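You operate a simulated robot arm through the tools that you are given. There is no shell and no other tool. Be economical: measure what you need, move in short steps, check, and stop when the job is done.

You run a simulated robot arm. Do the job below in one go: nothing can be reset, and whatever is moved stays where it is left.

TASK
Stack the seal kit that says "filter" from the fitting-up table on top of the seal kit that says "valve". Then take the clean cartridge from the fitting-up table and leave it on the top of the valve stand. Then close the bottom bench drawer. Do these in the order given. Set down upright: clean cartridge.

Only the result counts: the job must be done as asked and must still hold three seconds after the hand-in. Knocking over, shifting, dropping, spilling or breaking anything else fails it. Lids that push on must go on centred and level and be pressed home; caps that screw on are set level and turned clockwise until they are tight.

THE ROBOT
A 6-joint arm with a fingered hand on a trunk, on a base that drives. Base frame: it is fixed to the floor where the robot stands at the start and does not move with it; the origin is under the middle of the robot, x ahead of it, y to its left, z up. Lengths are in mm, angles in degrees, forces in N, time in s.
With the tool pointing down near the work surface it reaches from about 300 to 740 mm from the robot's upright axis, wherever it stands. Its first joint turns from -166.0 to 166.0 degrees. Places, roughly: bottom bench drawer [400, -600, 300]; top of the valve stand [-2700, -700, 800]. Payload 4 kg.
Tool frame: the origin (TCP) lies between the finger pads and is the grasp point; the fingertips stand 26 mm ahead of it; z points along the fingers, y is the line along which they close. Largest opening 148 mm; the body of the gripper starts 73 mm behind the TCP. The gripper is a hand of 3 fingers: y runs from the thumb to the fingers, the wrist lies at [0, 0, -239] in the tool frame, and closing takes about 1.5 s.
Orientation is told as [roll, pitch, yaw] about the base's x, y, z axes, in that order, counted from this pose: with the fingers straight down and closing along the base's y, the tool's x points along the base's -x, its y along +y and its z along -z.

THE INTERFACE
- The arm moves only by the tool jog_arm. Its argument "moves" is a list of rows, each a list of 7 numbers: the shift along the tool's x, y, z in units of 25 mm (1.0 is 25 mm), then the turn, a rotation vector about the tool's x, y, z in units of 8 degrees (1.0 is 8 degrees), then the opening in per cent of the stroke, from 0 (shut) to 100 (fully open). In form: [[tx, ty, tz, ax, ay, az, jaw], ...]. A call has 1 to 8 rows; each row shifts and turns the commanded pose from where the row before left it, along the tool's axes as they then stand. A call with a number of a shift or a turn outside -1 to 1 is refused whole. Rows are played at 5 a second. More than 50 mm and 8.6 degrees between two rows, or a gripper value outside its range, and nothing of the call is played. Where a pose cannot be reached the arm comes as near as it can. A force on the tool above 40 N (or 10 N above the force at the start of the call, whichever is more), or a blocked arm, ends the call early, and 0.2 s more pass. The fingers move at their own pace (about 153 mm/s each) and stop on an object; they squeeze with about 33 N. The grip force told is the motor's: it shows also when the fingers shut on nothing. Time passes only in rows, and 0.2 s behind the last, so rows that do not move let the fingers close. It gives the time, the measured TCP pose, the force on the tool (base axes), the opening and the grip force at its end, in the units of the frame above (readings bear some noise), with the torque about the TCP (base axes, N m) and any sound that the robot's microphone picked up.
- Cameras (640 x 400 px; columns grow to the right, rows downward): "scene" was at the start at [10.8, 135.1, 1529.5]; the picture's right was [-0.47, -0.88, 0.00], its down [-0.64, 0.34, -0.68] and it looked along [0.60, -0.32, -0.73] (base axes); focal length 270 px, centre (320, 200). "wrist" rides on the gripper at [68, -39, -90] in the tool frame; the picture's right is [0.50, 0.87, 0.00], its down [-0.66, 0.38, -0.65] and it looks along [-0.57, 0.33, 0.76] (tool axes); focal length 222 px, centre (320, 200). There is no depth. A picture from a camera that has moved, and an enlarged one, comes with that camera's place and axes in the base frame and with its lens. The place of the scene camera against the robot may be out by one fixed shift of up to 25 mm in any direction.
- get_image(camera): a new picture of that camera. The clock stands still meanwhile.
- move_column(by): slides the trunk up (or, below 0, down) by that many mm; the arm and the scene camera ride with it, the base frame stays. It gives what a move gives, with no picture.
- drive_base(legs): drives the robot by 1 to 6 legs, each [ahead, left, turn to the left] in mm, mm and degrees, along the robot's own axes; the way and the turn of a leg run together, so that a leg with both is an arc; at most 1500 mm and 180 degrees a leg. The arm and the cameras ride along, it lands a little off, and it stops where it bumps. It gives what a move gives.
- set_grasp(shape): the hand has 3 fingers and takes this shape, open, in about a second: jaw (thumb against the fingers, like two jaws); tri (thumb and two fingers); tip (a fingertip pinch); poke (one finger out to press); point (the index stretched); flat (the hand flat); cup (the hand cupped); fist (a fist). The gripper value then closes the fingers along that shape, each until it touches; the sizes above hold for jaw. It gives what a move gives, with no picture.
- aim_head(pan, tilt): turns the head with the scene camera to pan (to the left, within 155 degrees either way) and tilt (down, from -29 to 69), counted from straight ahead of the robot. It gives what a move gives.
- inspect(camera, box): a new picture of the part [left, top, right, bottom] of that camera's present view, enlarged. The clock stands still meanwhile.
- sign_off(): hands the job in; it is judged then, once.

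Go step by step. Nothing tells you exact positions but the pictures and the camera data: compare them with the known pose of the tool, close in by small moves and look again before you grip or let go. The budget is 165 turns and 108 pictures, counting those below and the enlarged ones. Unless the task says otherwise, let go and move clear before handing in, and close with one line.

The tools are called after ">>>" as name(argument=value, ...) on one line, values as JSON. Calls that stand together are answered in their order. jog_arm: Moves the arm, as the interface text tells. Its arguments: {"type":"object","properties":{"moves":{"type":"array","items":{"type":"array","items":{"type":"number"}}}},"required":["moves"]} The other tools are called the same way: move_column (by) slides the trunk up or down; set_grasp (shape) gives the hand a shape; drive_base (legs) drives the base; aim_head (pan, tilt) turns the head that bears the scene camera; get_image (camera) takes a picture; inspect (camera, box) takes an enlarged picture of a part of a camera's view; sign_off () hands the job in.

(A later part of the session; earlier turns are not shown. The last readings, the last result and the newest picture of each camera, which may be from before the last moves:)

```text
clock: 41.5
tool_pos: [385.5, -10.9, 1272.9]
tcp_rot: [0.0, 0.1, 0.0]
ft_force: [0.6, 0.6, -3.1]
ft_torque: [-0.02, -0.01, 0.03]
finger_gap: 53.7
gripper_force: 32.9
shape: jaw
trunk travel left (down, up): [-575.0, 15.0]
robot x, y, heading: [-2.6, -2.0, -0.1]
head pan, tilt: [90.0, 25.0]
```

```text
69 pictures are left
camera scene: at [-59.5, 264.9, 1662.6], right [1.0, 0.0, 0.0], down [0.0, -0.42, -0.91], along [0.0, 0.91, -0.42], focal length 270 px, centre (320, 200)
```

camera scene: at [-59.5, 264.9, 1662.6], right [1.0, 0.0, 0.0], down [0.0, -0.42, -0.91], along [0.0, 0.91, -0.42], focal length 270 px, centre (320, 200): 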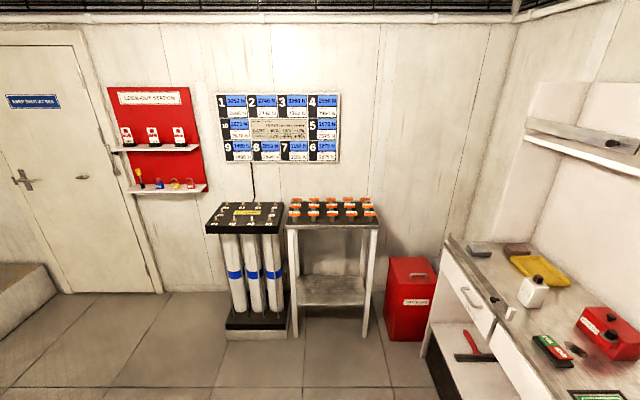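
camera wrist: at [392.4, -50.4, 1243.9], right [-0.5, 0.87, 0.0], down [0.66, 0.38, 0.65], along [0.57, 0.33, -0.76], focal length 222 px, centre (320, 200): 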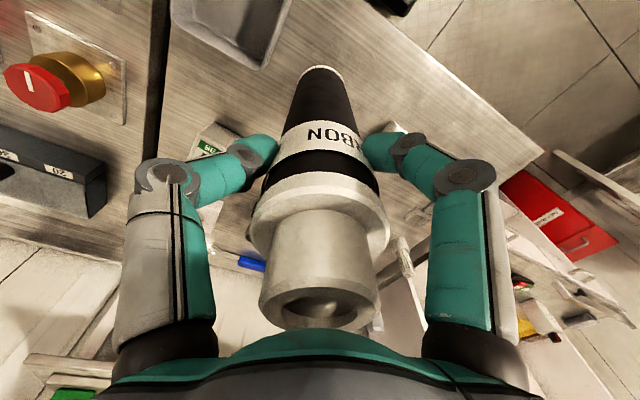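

The clear way goes left around the bench end (near y 615), then back past the partition. I check the base's clearance before driving.

>>> aim_head(pan=60, tilt=66)

>>> get_image(camera="scene")

>>> aim_head(pan=140, tilt=60)

>>> get_image(camera="scene")

```text
clock: 42.6
tool_pos: [386.6, -12.6, 1273.0]
tcp_rot: [0.0, 0.0, -0.1]
ft_force: [0.2, -0.4, -3.7]
ft_torque: [0.04, 0.0, 0.02]
finger_gap: 53.9
gripper_force: 32.8
shape: jaw
trunk travel left (down, up): [-575.0, 15.0]
robot x, y, heading: [-2.8, 2.5, -0.0]
head pan, tilt: [60.0, 66.0]
```

```text
68 pictures are left
camera scene: at [-29.7, 224.3, 1606.0], right [0.87, -0.5, 0.0], down [-0.46, -0.79, -0.41], along [0.2, 0.35, -0.91], focal length 270 px, centre (320, 200)
```

scene: 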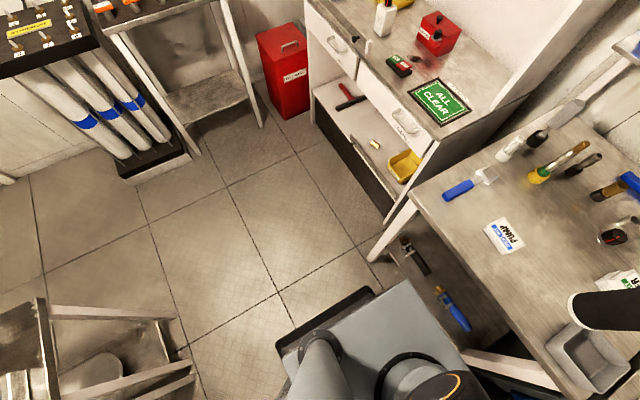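

```text
clock: 44.1
tool_pos: [385.6, -11.0, 1274.1]
tcp_rot: [0.0, 0.0, 0.0]
ft_force: [-1.0, 0.9, -2.6]
ft_torque: [0.01, -0.01, -0.01]
finger_gap: 54.0
gripper_force: 32.5
shape: jaw
trunk travel left (down, up): [-575.0, 15.0]
robot x, y, heading: [-2.8, 2.4, 0.2]
head pan, tilt: [140.0, 60.0]
```

```text
67 pictures are left
camera scene: at [-110.5, 215.6, 1612.6], right [0.64, 0.77, 0.0], down [0.66, -0.56, -0.5], along [-0.38, 0.32, -0.87], focal length 270 px, centre (320, 200)
```

scene: 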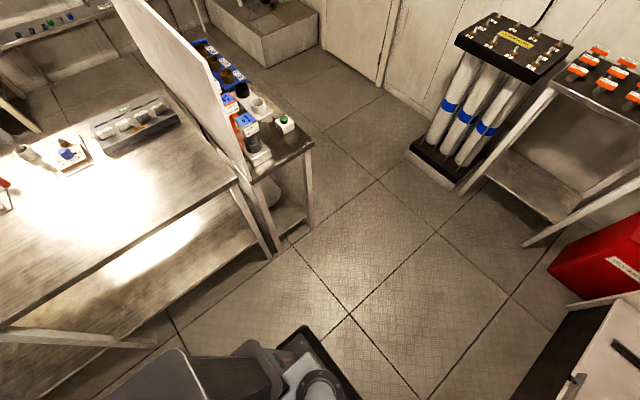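

Clearances are fine (base about ±265 × ±225). I drive back, left, then back past the bench end.

>>> drive_base(legs=[[-130, 0, 0], [0, 1110, 0], [-1000, 0, 0]])

>>> aim_head(pan=-150, tilt=35)

>>> get_image(camera="scene")

>>> aim_head(pan=150, tilt=35)

>>> get_image(camera="scene")

```text
clock: 55.5
tool_pos: [-744.3, 1104.3, 1273.3]
tcp_rot: [0.0, 0.1, -0.8]
ft_force: [-0.3, 0.5, -2.7]
ft_torque: [0.0, -0.01, -0.02]
finger_gap: 53.8
gripper_force: 33.0
shape: jaw
trunk travel left (down, up): [-575.0, 15.0]
robot x, y, heading: [-1129.1, 1123.8, -0.9]
head pan, tilt: [140.0, 60.0]
```

```text
clock: 59.5
tool_pos: [-744.9, 1104.4, 1273.0]
tcp_rot: [0.0, 0.0, -0.9]
ft_force: [-0.6, -0.6, -3.1]
ft_torque: [0.03, -0.04, 0.01]
finger_gap: 53.8
gripper_force: 33.2
shape: jaw
trunk travel left (down, up): [-575.0, 15.0]
robot x, y, heading: [-1129.0, 1122.2, -0.9]
head pan, tilt: [-150.0, 35.0]
```

```text
66 pictures are left
camera scene: at [-1265.2, 1252.4, 1646.9], right [-0.49, 0.87, 0.0], down [0.5, 0.28, -0.82], along [-0.71, -0.4, -0.57], focal length 270 px, centre (320, 200)
```

scene: 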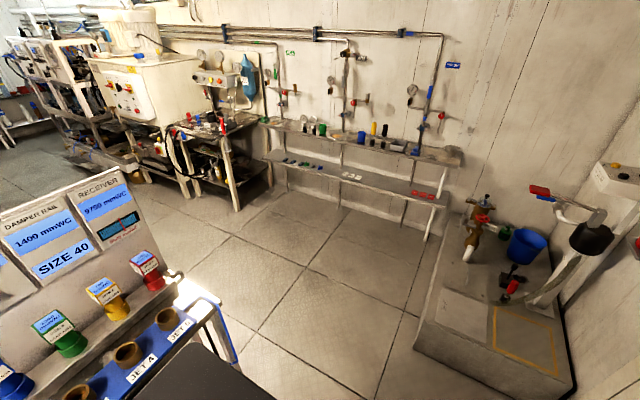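

```text
clock: 63.6
tool_pos: [-744.2, 1105.3, 1273.6]
tcp_rot: [-0.1, 0.0, -0.8]
ft_force: [-0.4, 0.0, -3.1]
ft_torque: [-0.01, 0.02, -0.04]
finger_gap: 53.7
gripper_force: 32.9
shape: jaw
trunk travel left (down, up): [-575.0, 15.0]
robot x, y, heading: [-1132.5, 1117.5, -0.7]
head pan, tilt: [150.0, 35.0]
```

```text
65 pictures are left
camera scene: at [-1264.0, 1340.5, 1646.9], right [0.51, 0.86, 0.0], down [0.49, -0.29, -0.82], along [-0.7, 0.42, -0.57], focal length 270 px, centre (320, 200)
```

scene: 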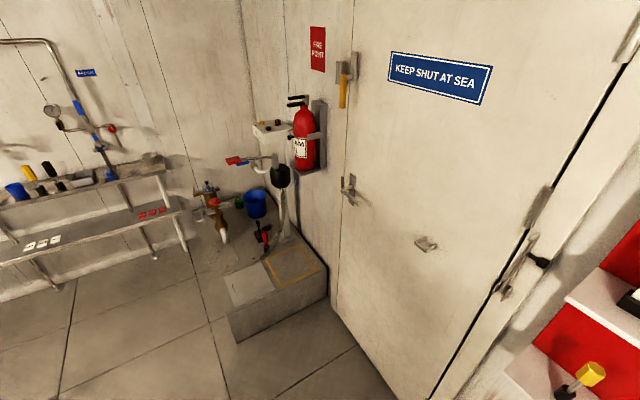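

The valve stand is the table with the gauge board on the far wall. I drive to open floor, turn round, and look again.

>>> drive_base(legs=[[-670, -150, 0], [0, 0, 180]])

>>> aim_head(pan=60, tilt=30)

>>> get_image(camera="scene")

>>> aim_head(pan=20, tilt=40)

>>> get_image(camera="scene")

```text
clock: 74.7
tool_pos: [-2192.7, 1000.7, 1273.0]
tcp_rot: [-0.1, 0.0, 178.3]
ft_force: [-0.1, -0.6, -2.7]
ft_torque: [-0.01, -0.01, 0.0]
finger_gap: 53.6
gripper_force: 32.7
shape: jaw
trunk travel left (down, up): [-575.0, 15.0]
robot x, y, heading: [-1806.0, 977.4, 178.3]
head pan, tilt: [150.0, 35.0]
```

```text
clock: 76.3
tool_pos: [-2192.4, 999.5, 1274.0]
tcp_rot: [0.0, 0.0, 178.2]
ft_force: [0.0, -0.6, -3.8]
ft_torque: [0.01, 0.0, -0.01]
finger_gap: 53.2
gripper_force: 32.8
shape: jaw
trunk travel left (down, up): [-575.0, 15.0]
robot x, y, heading: [-1807.5, 977.6, 178.6]
head pan, tilt: [60.0, 30.0]
```

```text
64 pictures are left
camera scene: at [-1799.4, 748.3, 1654.7], right [-0.85, 0.52, 0.0], down [0.26, 0.43, -0.87], along [-0.45, -0.74, -0.5], focal length 270 px, centre (320, 200)
```

scene: 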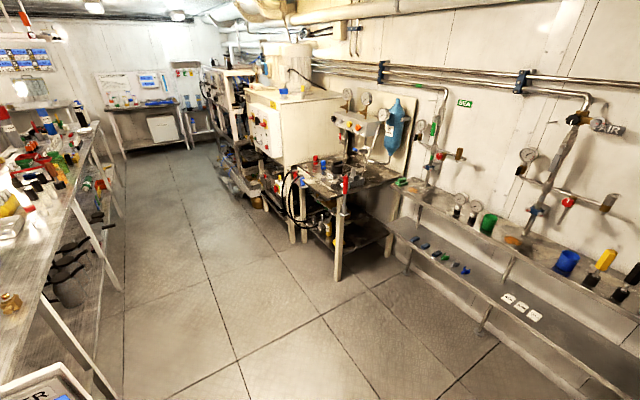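

```text
clock: 77.4
tool_pos: [-2193.3, 999.4, 1274.4]
tcp_rot: [0.0, 0.1, 178.2]
ft_force: [0.4, 0.1, -2.8]
ft_torque: [-0.03, -0.01, 0.0]
finger_gap: 53.4
gripper_force: 32.5
shape: jaw
trunk travel left (down, up): [-575.0, 15.0]
robot x, y, heading: [-1806.1, 975.5, 178.3]
head pan, tilt: [20.0, 40.0]
```

```text
63 pictures are left
camera scene: at [-1832.7, 798.4, 1639.3], right [-0.32, 0.95, 0.0], down [0.61, 0.2, -0.77], along [-0.73, -0.24, -0.64], focal length 270 px, centre (320, 200)
```

scene: 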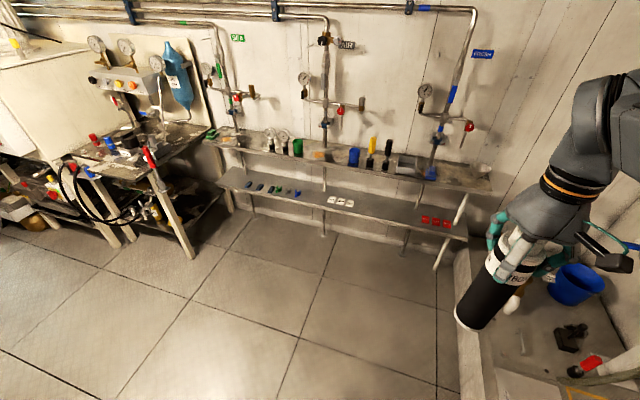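

The stand's front edge is near x -2730, y from about -530 to -1100. I drive toward it and view its top.

>>> drive_base(legs=[[300, 0, 1.6], [0, 1480, 0]])

>>> aim_head(pan=15, tilt=35)

>>> get_image(camera="scene")

```text
clock: 86.3
tool_pos: [-2481.4, -492.7, 1272.8]
tcp_rot: [0.1, 0.0, -179.2]
ft_force: [-0.5, -1.1, -3.5]
ft_torque: [0.02, 0.0, 0.04]
finger_gap: 53.6
gripper_force: 32.9
shape: jaw
trunk travel left (down, up): [-575.0, 15.0]
robot x, y, heading: [-2092.1, -497.0, -179.3]
head pan, tilt: [20.0, 40.0]
```

```text
clock: 87.0
tool_pos: [-2480.0, -492.8, 1272.1]
tcp_rot: [-0.1, 0.0, -179.2]
ft_force: [-0.3, -0.1, -4.0]
ft_torque: [-0.01, 0.0, -0.02]
finger_gap: 53.4
gripper_force: 33.4
shape: jaw
trunk travel left (down, up): [-575.0, 15.0]
robot x, y, heading: [-2093.2, -499.5, -179.3]
head pan, tilt: [15.0, 35.0]
```

```text
62 pictures are left
camera scene: at [-2116.1, -671.8, 1646.8], right [-0.27, 0.96, 0.0], down [0.55, 0.16, -0.82], along [-0.79, -0.22, -0.57], focal length 270 px, centre (320, 200)
```

scene: 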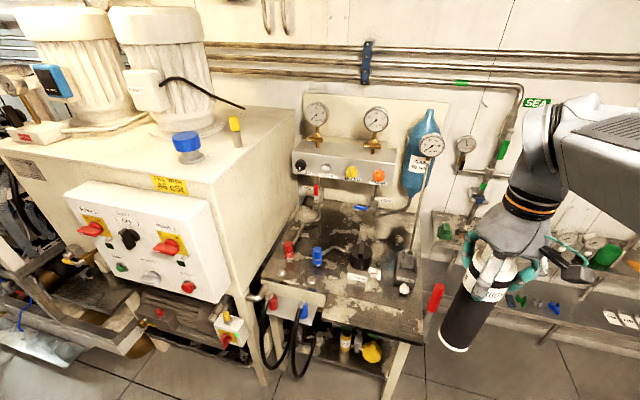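

>>> inspect(camera="scene", box=[250, 200, 450, 350])

```text
2.67 times, centred on (350, 275) of scene
camera zoom: at [-2116.1, -671.8, 1646.8], right [-0.27, 0.96, 0.0], down [0.55, 0.16, -0.82], along [-0.79, -0.22, -0.57], focal length 721 px, centre (240, 0)
```

zoom: 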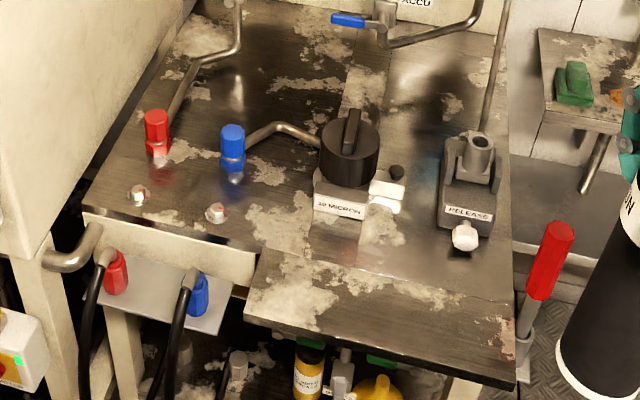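

The stand has a clear front part around (-2672, -640), z≈800. I shift left so the arm faces it.

>>> drive_base(legs=[[0, 175, -0.7]])

>>> jog_arm(moves=[[-0.8, 0, 0, 0, 0, 0, 0], [-0.8, 0, 0, 0, 0, 0, 0], [-0.8, 0, 0, 0, 0, 0, 0], [-0.8, 0, 0, 0, 0, 0, 0]])

>>> aim_head(pan=-10, tilt=45)

>>> get_image(camera="scene")

>>> get_image(camera="wrist")

```text
clock: 88.5
tool_pos: [-2478.5, -661.6, 1272.4]
tcp_rot: [0.0, 0.0, -179.9]
ft_force: [-0.4, 0.2, -3.7]
ft_torque: [-0.01, 0.05, 0.02]
finger_gap: 53.5
gripper_force: 33.0
shape: jaw
trunk travel left (down, up): [-575.0, 15.0]
robot x, y, heading: [-2090.9, -668.0, -179.6]
head pan, tilt: [15.0, 35.0]
```

```text
clock: 89.5
tool_pos: [-2559.8, -662.8, 1273.8]
tcp_rot: [0.0, 0.0, -179.8]
ft_force: [0.5, 1.5, -3.2]
ft_torque: [-0.02, 0.02, -0.04]
finger_gap: 53.6
gripper_force: 33.3
shape: jaw
trunk travel left (down, up): [-575.0, 15.0]
robot x, y, heading: [-2092.6, -672.1, -180.0]
head pan, tilt: [15.0, 35.0]
```

```text
clock: 90.4
tool_pos: [-2559.2, -663.2, 1274.2]
tcp_rot: [0.0, 0.0, -179.8]
ft_force: [-0.1, -0.3, -3.3]
ft_torque: [0.02, 0.0, -0.02]
finger_gap: 53.3
gripper_force: 33.0
shape: jaw
trunk travel left (down, up): [-575.0, 15.0]
robot x, y, heading: [-2091.1, -673.6, -179.9]
head pan, tilt: [-10.0, 45.0]
```

```text
60 pictures are left
camera scene: at [-2112.3, -808.6, 1632.1], right [0.17, 0.99, 0.0], down [0.7, -0.12, -0.71], along [-0.7, 0.12, -0.71], focal length 270 px, centre (320, 200)
```

scene: 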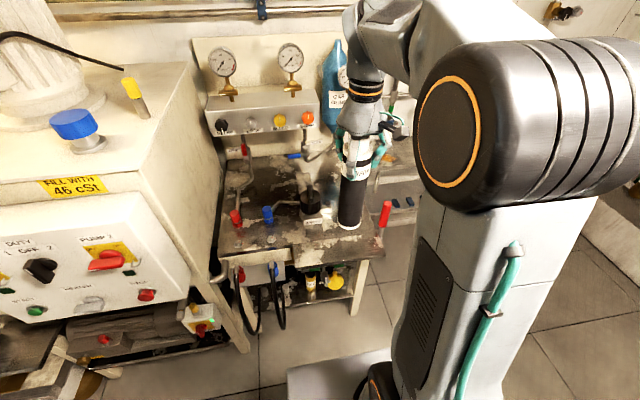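

```text
59 pictures are left
camera wrist: at [-2491.4, -623.1, 1364.8], right [0.5, -0.87, 0.0], down [-0.66, -0.38, 0.65], along [-0.57, -0.33, -0.76], focal length 222 px, centre (320, 200)
```

wrist: 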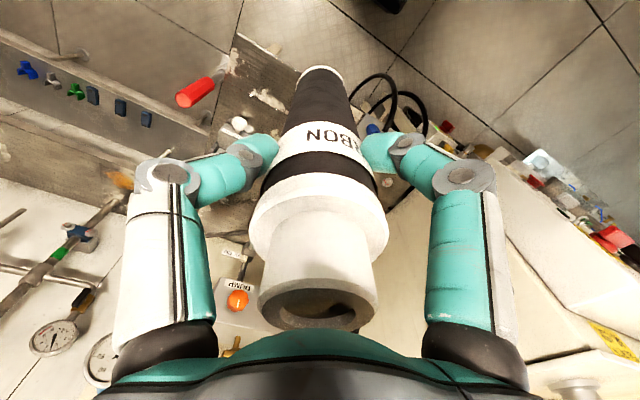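

The leaf's edges check out from the wrist camera too (front x≈-2615, right y≈-495). I advance to (-2665, -665) and lower part way.

>>> jog_arm(moves=[[-0.7, 0, 0, 0, 0, 0, 0], [-0.7, 0, 0, 0, 0, 0, 0], [-0.7, 0, 0, 0, 0, 0, 0], [-0.7, 0, 0.9, 0, 0, 0, 0], [-0.7, 0, 0.9, 0, 0, 0, 0], [-0.74, 0, 0.9, 0, 0, 0, 0], [0, 0, 0.9, 0, 0, 0, 0], [0, 0, 0.9, 0, 0, 0, 0]])

>>> get_image(camera="scene")

>>> get_image(camera="wrist")

```text
clock: 92.2
tool_pos: [-2664.1, -662.2, 1159.4]
tcp_rot: [0.0, 0.0, -179.9]
ft_force: [-0.2, 0.2, -3.2]
ft_torque: [0.02, 0.0, -0.02]
finger_gap: 53.3
gripper_force: 32.9
shape: jaw
trunk travel left (down, up): [-575.0, 15.0]
robot x, y, heading: [-2096.6, -672.5, -180.0]
head pan, tilt: [-10.0, 45.0]
```

```text
58 pictures are left
camera scene: at [-2112.3, -808.5, 1632.1], right [0.17, 0.99, 0.0], down [0.7, -0.12, -0.71], along [-0.7, 0.12, -0.71], focal length 270 px, centre (320, 200)
```

scene: 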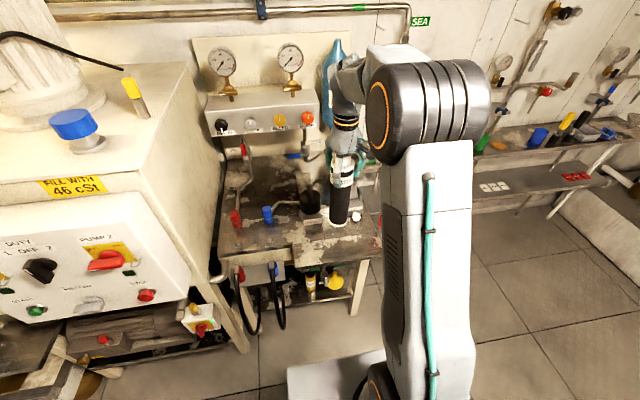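

```text
57 pictures are left
camera wrist: at [-2595.7, -623.3, 1250.5], right [0.5, -0.87, 0.0], down [-0.65, -0.38, 0.65], along [-0.57, -0.33, -0.76], focal length 222 px, centre (320, 200)
```

wrist: 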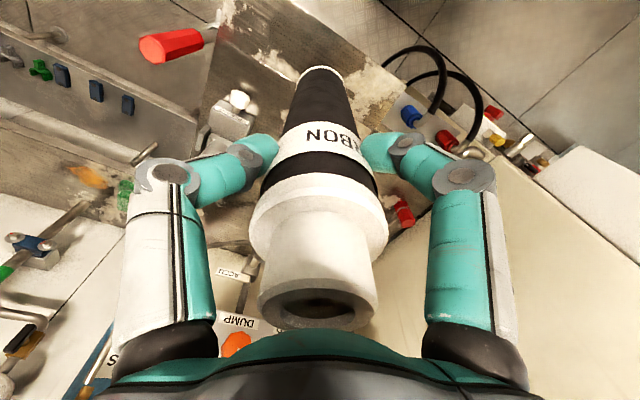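

>>> inspect(camera="wrist", box=[190, 0, 450, 160])

>>> inspect(camera="scene", box=[270, 130, 400, 280])

```text
2.46 times, centred on (320, 80) of wrist
camera zoom: at [-2595.7, -623.3, 1250.5], right [0.5, -0.87, 0.0], down [-0.65, -0.38, 0.65], along [-0.57, -0.33, -0.76], focal length 547 px, centre (320, 495)
```

zoom: 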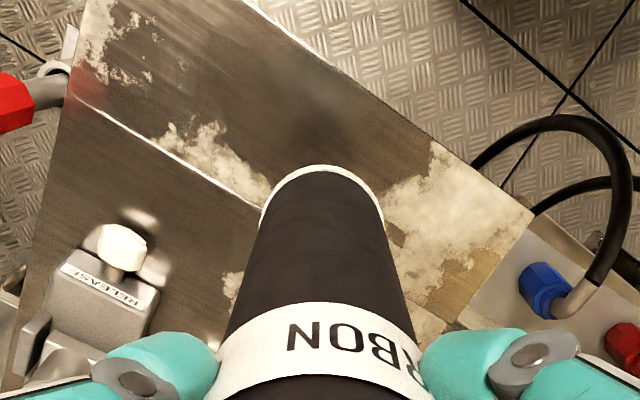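

```text
2.67 times, centred on (335, 205) of scene
camera zoom: at [-2112.3, -808.5, 1632.1], right [0.17, 0.99, 0.0], down [0.7, -0.12, -0.71], along [-0.7, 0.12, -0.71], focal length 721 px, centre (280, 187)
```

zoom: 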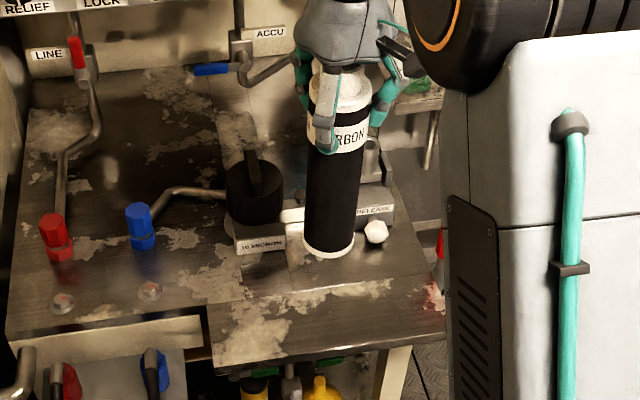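

The leaf spans x -2612…-2710, so the cartridge at x -2664 is centred on it. Lowering to just above.

>>> jog_arm(moves=[[0, 0, 0.9, 0, 0, 0, 0], [0, 0, 0.9, 0, 0, 0, 0], [0, 0, 0.9, 0, 0, 0, 0], [0, 0, 0.9, 0, 0, 0, 0], [0, 0, 0.9, 0, 0, 0, 0], [0, 0, 0.5, 0, 0, 0, 0], [0, 0, 0, 0, 0, 0, 0]])

>>> inspect(camera="wrist", box=[190, 0, 450, 160])

>>> inspect(camera="scene", box=[270, 130, 400, 280])

```text
clock: 93.8
tool_pos: [-2662.9, -660.3, 1034.4]
tcp_rot: [0.0, 0.0, -179.9]
ft_force: [-0.3, -0.9, -3.3]
ft_torque: [0.0, -0.02, -0.02]
finger_gap: 53.4
gripper_force: 32.7
shape: jaw
trunk travel left (down, up): [-575.0, 15.0]
robot x, y, heading: [-2092.0, -672.4, -180.2]
head pan, tilt: [-10.0, 45.0]
```

```text
2.46 times, centred on (320, 80) of wrist
camera zoom: at [-2596.2, -621.5, 1125.7], right [0.5, -0.87, 0.0], down [-0.66, -0.38, 0.65], along [-0.57, -0.33, -0.76], focal length 547 px, centre (320, 495)
```

zoom: 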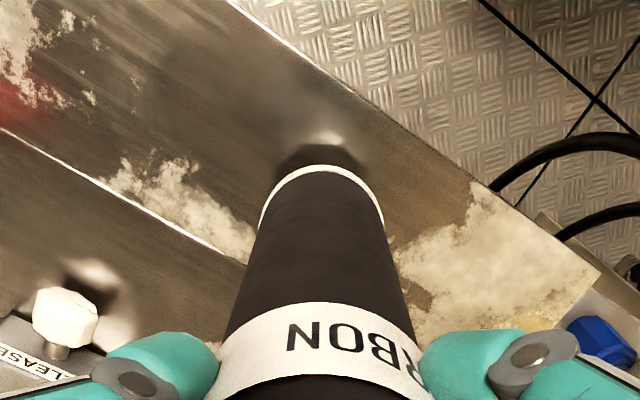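

```text
2.67 times, centred on (335, 205) of scene
camera zoom: at [-2112.3, -808.5, 1632.0], right [0.17, 0.99, 0.0], down [0.7, -0.12, -0.71], along [-0.7, 0.12, -0.71], focal length 721 px, centre (280, 187)
```

zoom: 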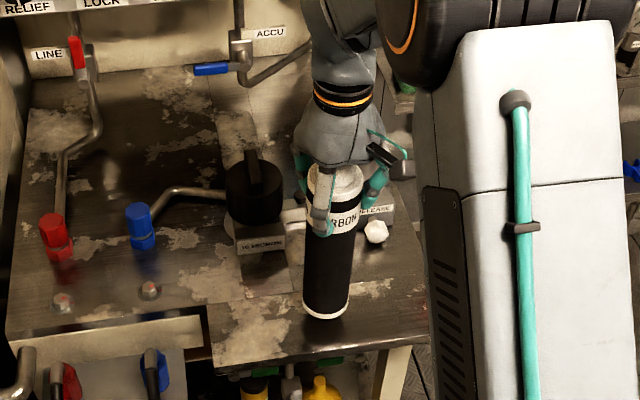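

>>> jog_arm(moves=[[0, 0, 0.3, 0, 0, 0, 0], [0, 0, 0.2, 0, 0, 0, 0], [0, 0, 0.15, 0, 0, 0, 0], [0, 0, 0.12, 0, 0, 0, 0], [0, 0, 0.12, 0, 0, 0, 0], [0, 0, 0, 0, 0, 0, 0]])

>>> jog_arm(moves=[[0, 0, 0.1, 0, 0, 0, 0], [0, 0, 0.1, 0, 0, 0, 0], [0, 0, 0, 0, 0, 0, 0]])

```text
clock: 95.2
tool_pos: [-2664.9, -662.7, 1013.1]
tcp_rot: [0.0, 0.0, -179.9]
ft_force: [0.5, -0.6, -4.0]
ft_torque: [0.02, -0.02, -0.02]
finger_gap: 53.5
gripper_force: 33.2
shape: jaw
trunk travel left (down, up): [-575.0, 15.0]
robot x, y, heading: [-2094.1, -671.7, -179.9]
head pan, tilt: [-10.0, 45.0]
```

```text
clock: 96.0
tool_pos: [-2664.2, -662.0, 1008.4]
tcp_rot: [-0.1, 0.0, -179.9]
ft_force: [-0.2, -0.2, -3.5]
ft_torque: [0.02, 0.0, 0.01]
finger_gap: 53.5
gripper_force: 32.4
shape: jaw
trunk travel left (down, up): [-575.0, 15.0]
robot x, y, heading: [-2091.3, -677.0, -179.9]
head pan, tilt: [-10.0, 45.0]
```

>>> jog_arm(moves=[[0, 0, 0.08, 0, 0, 0, 0], [0, 0, 0.06, 0, 0, 0, 0], [0, 0, 0, 0, 0, 0, 0]])

>>> jog_arm(moves=[[0, 0, 0.06, 0, 0, 0, 0], [0, 0, 0, 0, 0, 0, 0]])

>>> inspect(camera="scene", box=[300, 180, 380, 260])

```text
clock: 96.8
tool_pos: [-2664.3, -662.1, 1005.2]
tcp_rot: [0.0, 0.0, -180.0]
ft_force: [0.2, -0.5, -2.6]
ft_torque: [0.02, -0.01, -0.02]
finger_gap: 53.6
gripper_force: 33.0
shape: jaw
trunk travel left (down, up): [-575.0, 15.0]
robot x, y, heading: [-2093.7, -669.8, -179.6]
head pan, tilt: [-10.0, 45.0]
```

```text
clock: 97.4
tool_pos: [-2665.3, -660.5, 1002.2]
tcp_rot: [0.0, 0.0, -179.9]
ft_force: [-0.2, 0.2, -3.7]
ft_torque: [-0.02, -0.02, 0.0]
finger_gap: 53.4
gripper_force: 33.1
shape: jaw
trunk travel left (down, up): [-575.0, 15.0]
robot x, y, heading: [-2091.1, -674.8, -179.9]
head pan, tilt: [-10.0, 45.0]
```

```text
5.00 times, centred on (340, 220) of scene
camera zoom: at [-2112.3, -808.5, 1632.0], right [0.17, 0.99, 0.0], down [0.7, -0.12, -0.71], along [-0.7, 0.12, -0.71], focal length 1352 px, centre (220, 100)
```

zoom: 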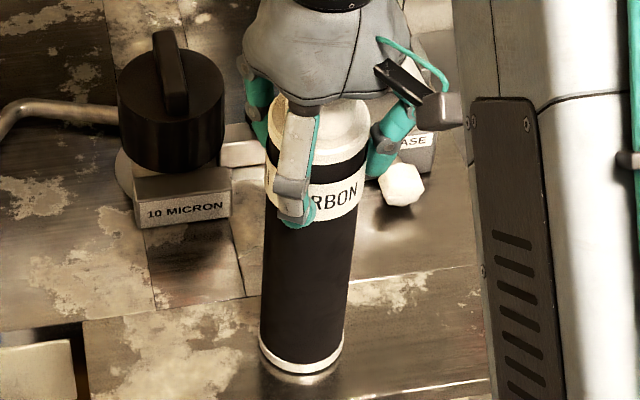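

A thin gap still shows; I continue in small steps.

>>> jog_arm(moves=[[0, 0, 0.08, 0, 0, 0, 0], [0, 0, 0.0, 0, 0, 0, 0]])

>>> jog_arm(moves=[[0, 0, 0.08, 0, 0, 0, 0], [0, 0, 0, 0, 0, 0, 0]])

>>> jog_arm(moves=[[0, 0, 0.08, 0, 0, 0, 0], [0, 0, 0, 0, 0, 0, 0]])

```text
clock: 98.0
tool_pos: [-2664.0, -662.7, 1001.6]
tcp_rot: [0.0, -0.1, -179.8]
ft_force: [0.5, -2.0, 8.1]
ft_torque: [0.04, 0.0, -0.02]
finger_gap: 53.5
gripper_force: 32.5
shape: jaw
trunk travel left (down, up): [-575.0, 15.0]
robot x, y, heading: [-2094.4, -673.9, -180.1]
head pan, tilt: [-10.0, 45.0]
```

```text
clock: 98.6
tool_pos: [-2664.9, -662.3, 1002.2]
tcp_rot: [0.0, -0.2, -179.9]
ft_force: [-0.9, -3.3, 27.2]
ft_torque: [0.01, 0.06, 0.0]
finger_gap: 54.1
gripper_force: 33.1
shape: jaw
trunk travel left (down, up): [-575.0, 15.0]
robot x, y, heading: [-2092.9, -670.3, -179.8]
head pan, tilt: [-10.0, 45.0]
```

```text
clock: 99.0
tool_pos: [-2666.4, -661.5, 1000.4]
tcp_rot: [-0.1, -0.7, -179.9]
ft_force: [2.6, 0.3, 22.1]
ft_torque: [0.07, -0.13, 0.0]
finger_gap: 54.8
gripper_force: 32.8
shape: jaw
trunk travel left (down, up): [-575.0, 15.0]
robot x, y, heading: [-2090.2, -673.0, -179.9]
head pan, tilt: [-10.0, 45.0]
stopped in row 2: the force on the tool passed its limit (the readings are from after the stop); the commanded pose is now the measured one
```

Contact. I relieve the pressure slightly and check the pose before opening.

>>> jog_arm(moves=[[0, 0, -0.06, 0, 0, 0, 0], [0, 0, 0, 0, 0, 0, 0]])

>>> inspect(camera="scene", box=[300, 180, 380, 260])

```text
clock: 99.6
tool_pos: [-2665.3, -662.0, 1001.5]
tcp_rot: [0.0, -0.4, -179.9]
ft_force: [1.7, -0.4, 16.1]
ft_torque: [0.05, 0.0, -0.01]
finger_gap: 54.9
gripper_force: 32.9
shape: jaw
trunk travel left (down, up): [-575.0, 15.0]
robot x, y, heading: [-2092.4, -673.1, -179.6]
head pan, tilt: [-10.0, 45.0]
```

```text
5.00 times, centred on (340, 220) of scene
camera zoom: at [-2110.6, -808.7, 1632.0], right [0.17, 0.99, 0.0], down [0.7, -0.12, -0.71], along [-0.7, 0.12, -0.71], focal length 1352 px, centre (220, 100)
```

zoom: 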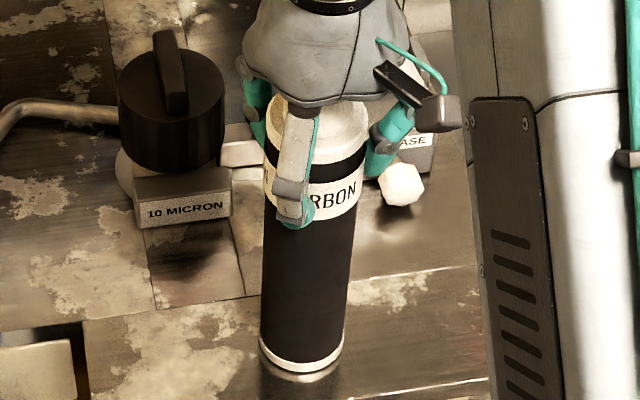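

>>> jog_arm(moves=[[0, 0, -0.04, 0, 0, 0, 0], [0, 0, 0, 0, 0, 0, 0], [0, 0, 0, 0, 0, 0, 40], [0, 0, 0, 0, 0, 0, 45], [0, 0, 0, 0, 0, 0, 55], [0, 0, 0, 0, 0, 0, 70], [0, 0, 0, 0, 0, 0, 75], [0, 0, 0, 0, 0, 0, 75]])

>>> get_image(camera="wrist")

>>> inspect(camera="scene", box=[300, 180, 380, 260])

```text
clock: 101.4
tool_pos: [-2664.9, -661.8, 1002.2]
tcp_rot: [0.0, -0.3, -179.8]
ft_force: [0.3, 0.3, 0.3]
ft_torque: [-0.01, 0.0, 0.03]
finger_gap: 110.3
gripper_force: 0.0
shape: jaw
trunk travel left (down, up): [-575.0, 15.0]
robot x, y, heading: [-2091.0, -673.1, -179.9]
head pan, tilt: [-10.0, 45.0]
```

```text
50 pictures are left
camera wrist: at [-2597.4, -622.4, 1092.4], right [0.5, -0.87, 0.0], down [-0.65, -0.38, 0.66], along [-0.57, -0.33, -0.75], focal length 222 px, centre (320, 200)
```

wrist: 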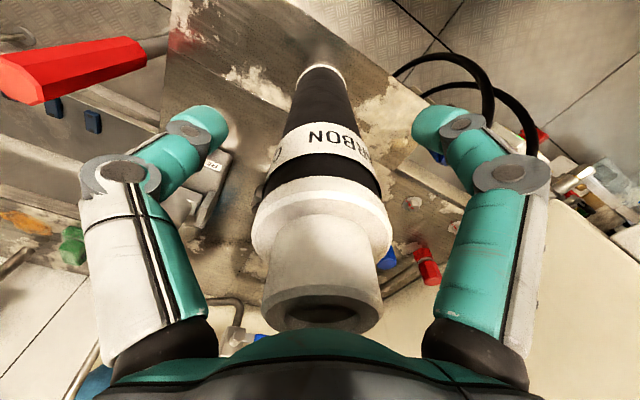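

```text
5.00 times, centred on (340, 220) of scene
camera zoom: at [-2112.1, -808.5, 1632.1], right [0.17, 0.99, 0.0], down [0.7, -0.12, -0.71], along [-0.7, 0.12, -0.71], focal length 1352 px, centre (220, 100)
```

zoom: 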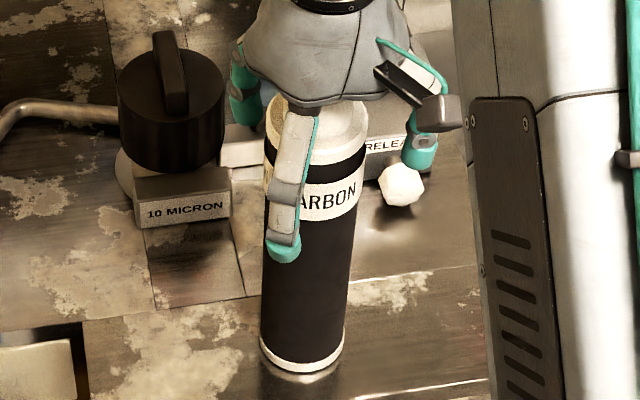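

The cartridge stands by itself. I lift straight up and clear.

>>> jog_arm(moves=[[0, 0, -0.5, 0, 0, 0, 75], [0, 0, -1, 0, 0, 0, 75], [0, 0, -1, 0, 0, 0, 75], [0, 0, -1, 0, 0, 0, 75], [0, 0, -1, 0, 0, 0, 75], [0, 0, -1, 0, 0, 0, 75], [0, 0, -1, 0, 0, 0, 75], [0, 0, -1, 0, 0, 0, 75]])

>>> jog_arm(moves=[[0.5, 0, -1, 0, 0, 0, 75], [0.9, 0, -1, 0, 0, 0, 75], [0.9, 0, -0.5, 0, 0, 0, 75], [0.9, 0, 0, 0, 0, 0, 75], [0.9, 0, 0, 0, 0, 0, 75], [0.9, 0, 0, 0, 0, 0, 75], [0.9, 0, 0, 0, 0, 0, 75], [0.9, 0, 0, 0, 0, 0, 75]])

>>> inspect(camera="scene", box=[220, 100, 460, 280])

```text
clock: 103.2
tool_pos: [-2666.1, -662.8, 1189.4]
tcp_rot: [0.1, -0.2, -179.9]
ft_force: [0.3, -0.4, -0.6]
ft_torque: [0.01, -0.01, 0.02]
finger_gap: 110.6
gripper_force: 0.0
shape: jaw
trunk travel left (down, up): [-575.0, 15.0]
robot x, y, heading: [-2088.4, -674.0, -179.9]
head pan, tilt: [-10.0, 45.0]
```

```text
clock: 105.0
tool_pos: [-2492.1, -662.6, 1251.0]
tcp_rot: [-0.1, -0.4, -179.9]
ft_force: [-0.4, -0.7, -0.8]
ft_torque: [0.01, -0.02, 0.01]
finger_gap: 110.7
gripper_force: 0.0
shape: jaw
trunk travel left (down, up): [-575.0, 15.0]
robot x, y, heading: [-2090.2, -672.6, -179.9]
head pan, tilt: [-10.0, 45.0]
```

```text
2.22 times, centred on (340, 190) of scene
camera zoom: at [-2111.6, -808.6, 1632.1], right [0.17, 0.99, 0.0], down [0.7, -0.12, -0.71], along [-0.7, 0.12, -0.71], focal length 601 px, centre (276, 222)
```

zoom: 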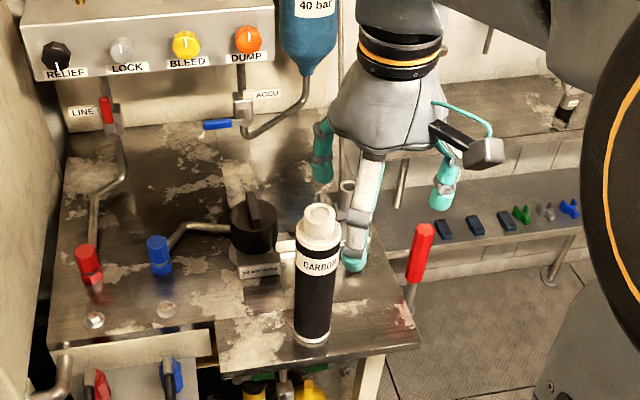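

The cartridge stands upright on the stand. Next I drive back around to the drawer, retracing the route.

>>> drive_base(legs=[[0, -1480, 0], [0, -170, 0], [-290, 0, 0], [0, 0, -180]])

```text
clock: 122.3
tool_pos: [-1383.3, 960.6, 1249.9]
tcp_rot: [0.0, -0.3, 0.4]
ft_force: [0.4, 0.0, 0.5]
ft_torque: [0.01, 0.04, 0.01]
finger_gap: 110.6
gripper_force: 0.1
shape: jaw
trunk travel left (down, up): [-575.0, 15.0]
robot x, y, heading: [-1780.5, 972.1, 0.2]
head pan, tilt: [-10.0, 45.0]
```

>>> drive_base(legs=[[650, 150, 0], [890, 0, 0], [0, -700, 0]])

>>> aim_head(pan=-60, tilt=45)

>>> get_image(camera="scene")

```text
clock: 133.7
tool_pos: [151.6, 421.4, 1249.4]
tcp_rot: [0.0, -0.4, 2.0]
ft_force: [0.4, 0.0, 0.3]
ft_torque: [-0.02, 0.01, -0.01]
finger_gap: 110.7
gripper_force: 0.1
shape: jaw
trunk travel left (down, up): [-575.0, 15.0]
robot x, y, heading: [-248.0, 418.4, 2.1]
head pan, tilt: [-10.0, 45.0]
```

```text
clock: 134.8
tool_pos: [150.6, 423.0, 1248.9]
tcp_rot: [0.0, -0.4, 2.0]
ft_force: [0.4, 0.5, 1.0]
ft_torque: [-0.02, 0.01, -0.03]
finger_gap: 110.6
gripper_force: 0.0
shape: jaw
trunk travel left (down, up): [-575.0, 15.0]
robot x, y, heading: [-245.3, 419.0, 1.9]
head pan, tilt: [-60.0, 45.0]
```

```text
47 pictures are left
camera scene: at [-271.7, 520.4, 1632.1], right [-0.85, -0.53, 0.0], down [-0.37, 0.6, -0.71], along [0.37, -0.6, -0.71], focal length 270 px, centre (320, 200)
```

scene: 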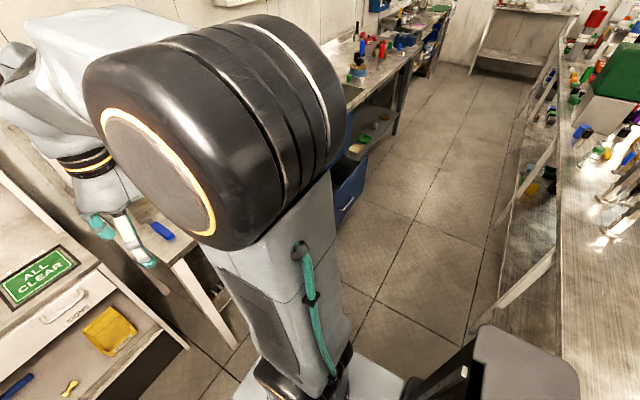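

>>> drive_base(legs=[[0, 0, -2], [0, -620, 0]])

>>> aim_head(pan=-60, tilt=50)

>>> get_image(camera="scene")

```text
clock: 138.6
tool_pos: [153.0, -198.9, 1249.3]
tcp_rot: [0.0, -0.2, 0.5]
ft_force: [0.7, 0.8, 0.8]
ft_torque: [-0.01, 0.03, 0.0]
finger_gap: 110.5
gripper_force: 0.1
shape: jaw
trunk travel left (down, up): [-575.0, 15.0]
robot x, y, heading: [-243.6, -187.8, 0.5]
head pan, tilt: [-60.0, 45.0]
```

```text
clock: 139.3
tool_pos: [153.9, -197.8, 1249.6]
tcp_rot: [0.0, -0.3, 0.5]
ft_force: [0.3, -0.1, 0.1]
ft_torque: [-0.05, 0.03, 0.03]
finger_gap: 110.6
gripper_force: 0.0
shape: jaw
trunk travel left (down, up): [-575.0, 15.0]
robot x, y, heading: [-247.3, -192.0, 0.7]
head pan, tilt: [-60.0, 50.0]
```

```text
46 pictures are left
camera scene: at [-269.5, -84.4, 1625.2], right [-0.86, -0.51, 0.0], down [-0.39, 0.66, -0.64], along [0.33, -0.55, -0.77], focal length 270 px, centre (320, 200)
```

scene: 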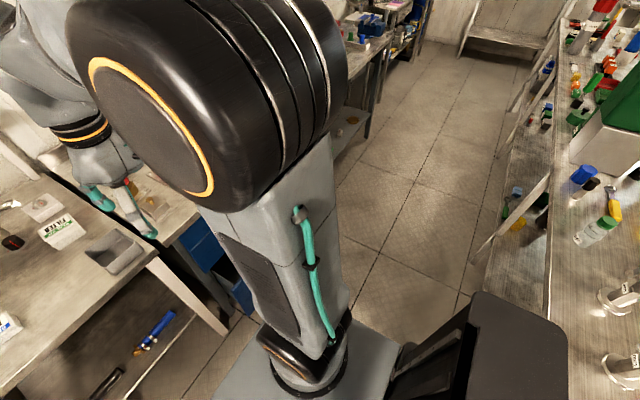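

The arm hides the drawer from here. The drawer front is at x≥200 and my base front at x≈20, so I slide past and look back at it.

>>> drive_base(legs=[[0, -760, -0.7]])

>>> aim_head(pan=25, tilt=60)

>>> get_image(camera="scene")

```text
clock: 143.4
tool_pos: [160.0, -950.9, 1251.8]
tcp_rot: [0.0, -0.3, 0.5]
ft_force: [-0.8, -0.1, -0.6]
ft_torque: [0.03, 0.0, 0.0]
finger_gap: 110.7
gripper_force: 0.0
shape: jaw
trunk travel left (down, up): [-575.0, 15.0]
robot x, y, heading: [-240.5, -941.8, 0.3]
head pan, tilt: [-60.0, 50.0]
```

```text
clock: 145.0
tool_pos: [159.7, -951.2, 1249.8]
tcp_rot: [-0.1, -0.3, 0.4]
ft_force: [0.1, 0.8, -0.2]
ft_torque: [0.02, -0.04, 0.01]
finger_gap: 110.6
gripper_force: 0.1
shape: jaw
trunk travel left (down, up): [-575.0, 15.0]
robot x, y, heading: [-240.4, -944.2, 0.0]
head pan, tilt: [25.0, 60.0]
```

```text
45 pictures are left
camera scene: at [-242.0, -742.5, 1612.6], right [0.43, -0.9, 0.0], down [-0.78, -0.37, -0.5], along [0.45, 0.21, -0.87], focal length 270 px, centre (320, 200)
```

scene: 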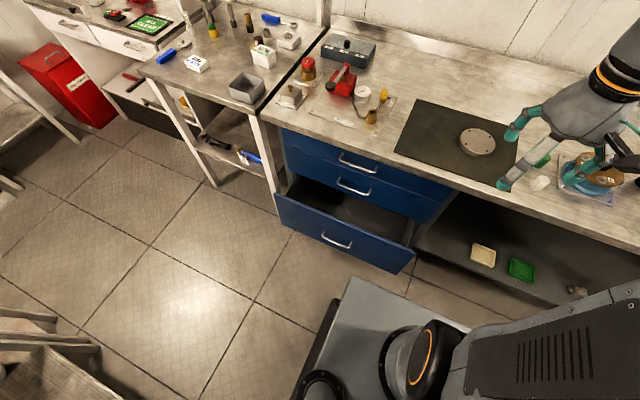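

I can see the drawer: front panel about x 300, y -245…-950, z 130–455, open by roughly 130 mm. I move in front of it, make a fist, and lower the trunk.

>>> drive_base(legs=[[-30, 345, 0]])

>>> set_grasp(shape="fist")

>>> move_column(by=-400)

>>> aim_head(pan=10, tilt=55)

>>> get_image(camera="scene")

>>> get_image(camera="wrist")

```text
clock: 147.2
tool_pos: [125.7, -598.8, 1249.3]
tcp_rot: [0.0, -0.3, 0.8]
ft_force: [0.0, -0.2, -0.2]
ft_torque: [-0.03, 0.02, 0.0]
finger_gap: 110.9
gripper_force: 0.2
shape: jaw
trunk travel left (down, up): [-575.0, 15.0]
robot x, y, heading: [-274.5, -591.6, 0.8]
head pan, tilt: [25.0, 60.0]
```

```text
clock: 148.2
tool_pos: [125.0, -597.5, 1249.9]
tcp_rot: [0.1, -0.3, 0.8]
ft_force: [-0.3, 0.3, 0.3]
ft_torque: [0.0, -0.05, -0.04]
finger_gap: 0.0
gripper_force: 0.0
shape: fist
trunk travel left (down, up): [-575.0, 15.0]
robot x, y, heading: [-275.0, -594.4, 0.9]
head pan, tilt: [25.0, 60.0]
```

```text
clock: 152.0
tool_pos: [126.3, -600.0, 849.7]
tcp_rot: [0.0, -0.3, 0.8]
ft_force: [0.1, 0.3, -0.6]
ft_torque: [0.03, -0.02, 0.04]
finger_gap: 0.3
gripper_force: 0.1
shape: fist
trunk travel left (down, up): [-175.0, 415.0]
robot x, y, heading: [-274.4, -593.6, 1.1]
head pan, tilt: [25.0, 60.0]
```

```text
clock: 152.8
tool_pos: [126.0, -598.9, 849.7]
tcp_rot: [0.1, -0.3, 0.8]
ft_force: [0.8, 0.0, 0.2]
ft_torque: [0.03, 0.04, -0.01]
finger_gap: 0.3
gripper_force: 0.0
shape: fist
trunk travel left (down, up): [-175.0, 415.0]
robot x, y, heading: [-272.4, -596.2, 0.9]
head pan, tilt: [10.0, 55.0]
```

```text
44 pictures are left
camera scene: at [-266.1, -407.3, 1218.6], right [0.19, -0.98, 0.0], down [-0.8, -0.15, -0.57], along [0.56, 0.11, -0.82], focal length 270 px, centre (320, 200)
```

scene: 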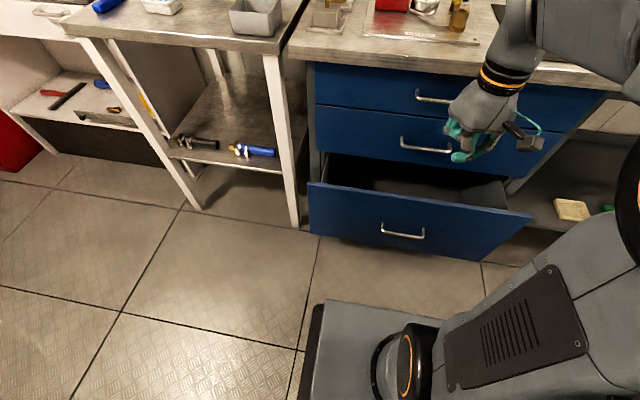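

```text
43 pictures are left
camera wrist: at [58.8, -638.2, 940.4], right [-0.51, 0.86, 0.0], down [0.65, 0.39, 0.66], along [0.57, 0.33, -0.75], focal length 222 px, centre (320, 200)
```

wrist: 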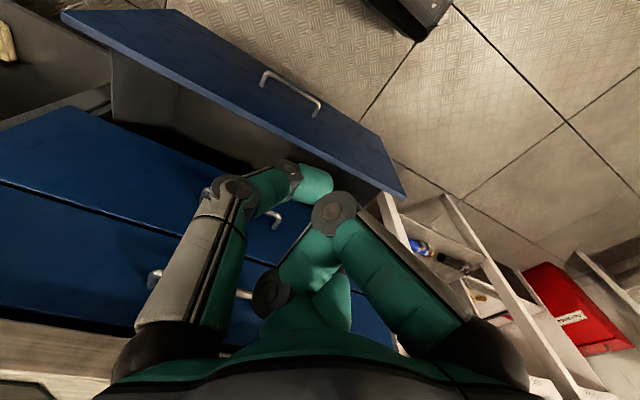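

Drawer face is about x 295, top z 465, handle at about (255, -620, 320). I go lower, tilt the hand forward 45°, then come down in front of the face above the handle.

>>> move_column(by=-170)

>>> jog_arm(moves=[[-0.9, -0.2, 0, 0, 0, 0, 0], [-0.9, -0.2, 0, 0, 0, 0, 0], [-0.9, -0.2, 0, 0, 0, 0, 0]])

>>> jog_arm(moves=[[0, 0, 0, 0, -0.95, 0, 0], [0, 0, 0, 0, -0.95, 0, 0], [0, 0, 0, 0, -0.95, 0, 0], [0, 0, 0, 0, -0.95, 0, 0], [0, 0, 0, 0, -0.95, 0, 0], [0, 0, 0, 0, -0.95, 0, 0]])

>>> get_image(camera="scene")

```text
clock: 154.7
tool_pos: [127.1, -597.3, 679.4]
tcp_rot: [0.1, -0.3, 0.8]
ft_force: [0.4, -0.3, 0.8]
ft_torque: [0.01, 0.02, 0.01]
finger_gap: 0.0
gripper_force: 0.0
shape: fist
trunk travel left (down, up): [-5.0, 585.0]
robot x, y, heading: [-272.9, -595.5, 0.7]
head pan, tilt: [10.0, 55.0]
```

```text
clock: 155.5
tool_pos: [193.4, -612.2, 680.3]
tcp_rot: [0.0, -0.3, 0.7]
ft_force: [-0.3, -0.4, -0.8]
ft_torque: [-0.02, -0.01, 0.0]
finger_gap: 0.0
gripper_force: 0.1
shape: fist
trunk travel left (down, up): [-5.0, 585.0]
robot x, y, heading: [-273.2, -591.3, 1.0]
head pan, tilt: [10.0, 55.0]
```

```text
clock: 156.9
tool_pos: [194.0, -611.9, 680.0]
tcp_rot: [0.0, -46.1, 0.7]
ft_force: [-0.6, 0.1, -0.6]
ft_torque: [-0.01, 0.01, 0.03]
finger_gap: 0.0
gripper_force: 0.1
shape: fist
trunk travel left (down, up): [-5.0, 585.0]
robot x, y, heading: [-274.2, -590.1, 1.1]
head pan, tilt: [10.0, 55.0]
```

```text
42 pictures are left
camera scene: at [-266.0, -407.3, 1048.7], right [0.19, -0.98, 0.0], down [-0.8, -0.15, -0.57], along [0.56, 0.11, -0.82], focal length 270 px, centre (320, 200)
```

scene: 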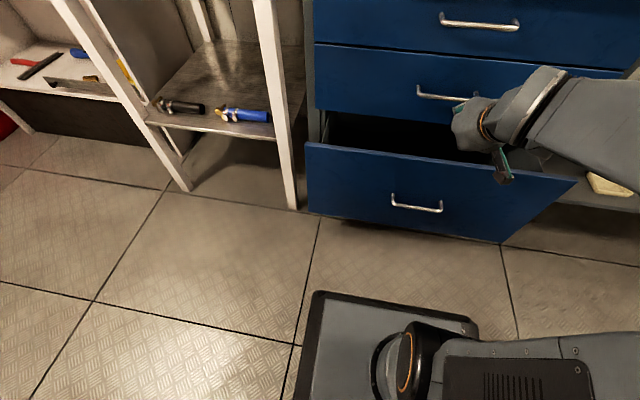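

Clear. Lowering straight down in front of the face.

>>> jog_arm(moves=[[0.93, 0, 0.9, 0, 0, 0, 0], [0.93, 0, 0.9, 0, 0, 0, 0], [0.93, 0, 0.9, 0, 0, 0, 0], [0.93, 0, 0.9, 0, 0, 0, 0], [0.93, 0, 0.9, 0, 0, 0, 0], [0.93, 0, 0.9, 0, 0, 0, 0], [0.93, 0, 0.9, 0, 0, 0, 0], [0.93, 0, 0.9, 0, 0, 0, 0]])

>>> get_image(camera="scene")

>>> get_image(camera="wrist")

```text
clock: 158.7
tool_pos: [183.6, -618.9, 596.2]
tcp_rot: [-3.3, -43.8, 0.7]
ft_force: [-0.2, 0.2, 1.0]
ft_torque: [0.0, 0.0, 0.03]
finger_gap: 0.1
gripper_force: 0.0
shape: fist
out of reach, approached as far as the arm can: row 2, 3, 4, 5, 6, 7, 8
trunk travel left (down, up): [-5.0, 585.0]
robot x, y, heading: [-275.4, -592.6, 1.0]
head pan, tilt: [10.0, 55.0]
```

```text
41 pictures are left
camera scene: at [-266.1, -407.3, 1048.6], right [0.19, -0.98, 0.0], down [-0.8, -0.15, -0.57], along [0.56, 0.11, -0.82], focal length 270 px, centre (320, 200)
```

scene: 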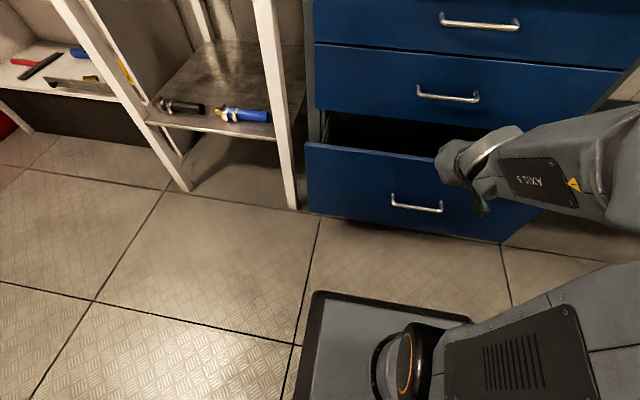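

```text
40 pictures are left
camera wrist: at [70.7, -654.1, 616.9], right [-0.34, 0.86, -0.38], down [0.03, 0.42, 0.91], along [0.94, 0.3, -0.17], focal length 222 px, centre (320, 200)
```

wrist: 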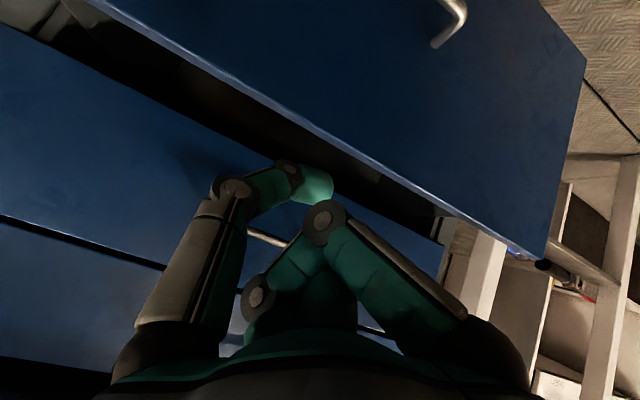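

The 45° tilt folds the arm too much. I reduce the tilt to about 25° and try again.

>>> jog_arm(moves=[[0, 0, 0, 0, 0.9, 0, 0], [0, 0, 0, 0, 0.9, 0, 0], [0, 0, 0, 0, 0.8, 0, 0], [0, 0, 0, 0, 0, 0, 0]])

```text
clock: 159.7
tool_pos: [183.3, -620.2, 597.0]
tcp_rot: [-2.4, -22.9, -0.6]
ft_force: [0.3, -0.2, -0.5]
ft_torque: [-0.02, -0.01, 0.02]
finger_gap: 0.0
gripper_force: 0.1
shape: fist
out of reach, approached as far as the arm can: row 1
trunk travel left (down, up): [-5.0, 585.0]
robot x, y, heading: [-276.1, -590.4, 0.6]
head pan, tilt: [10.0, 55.0]
```

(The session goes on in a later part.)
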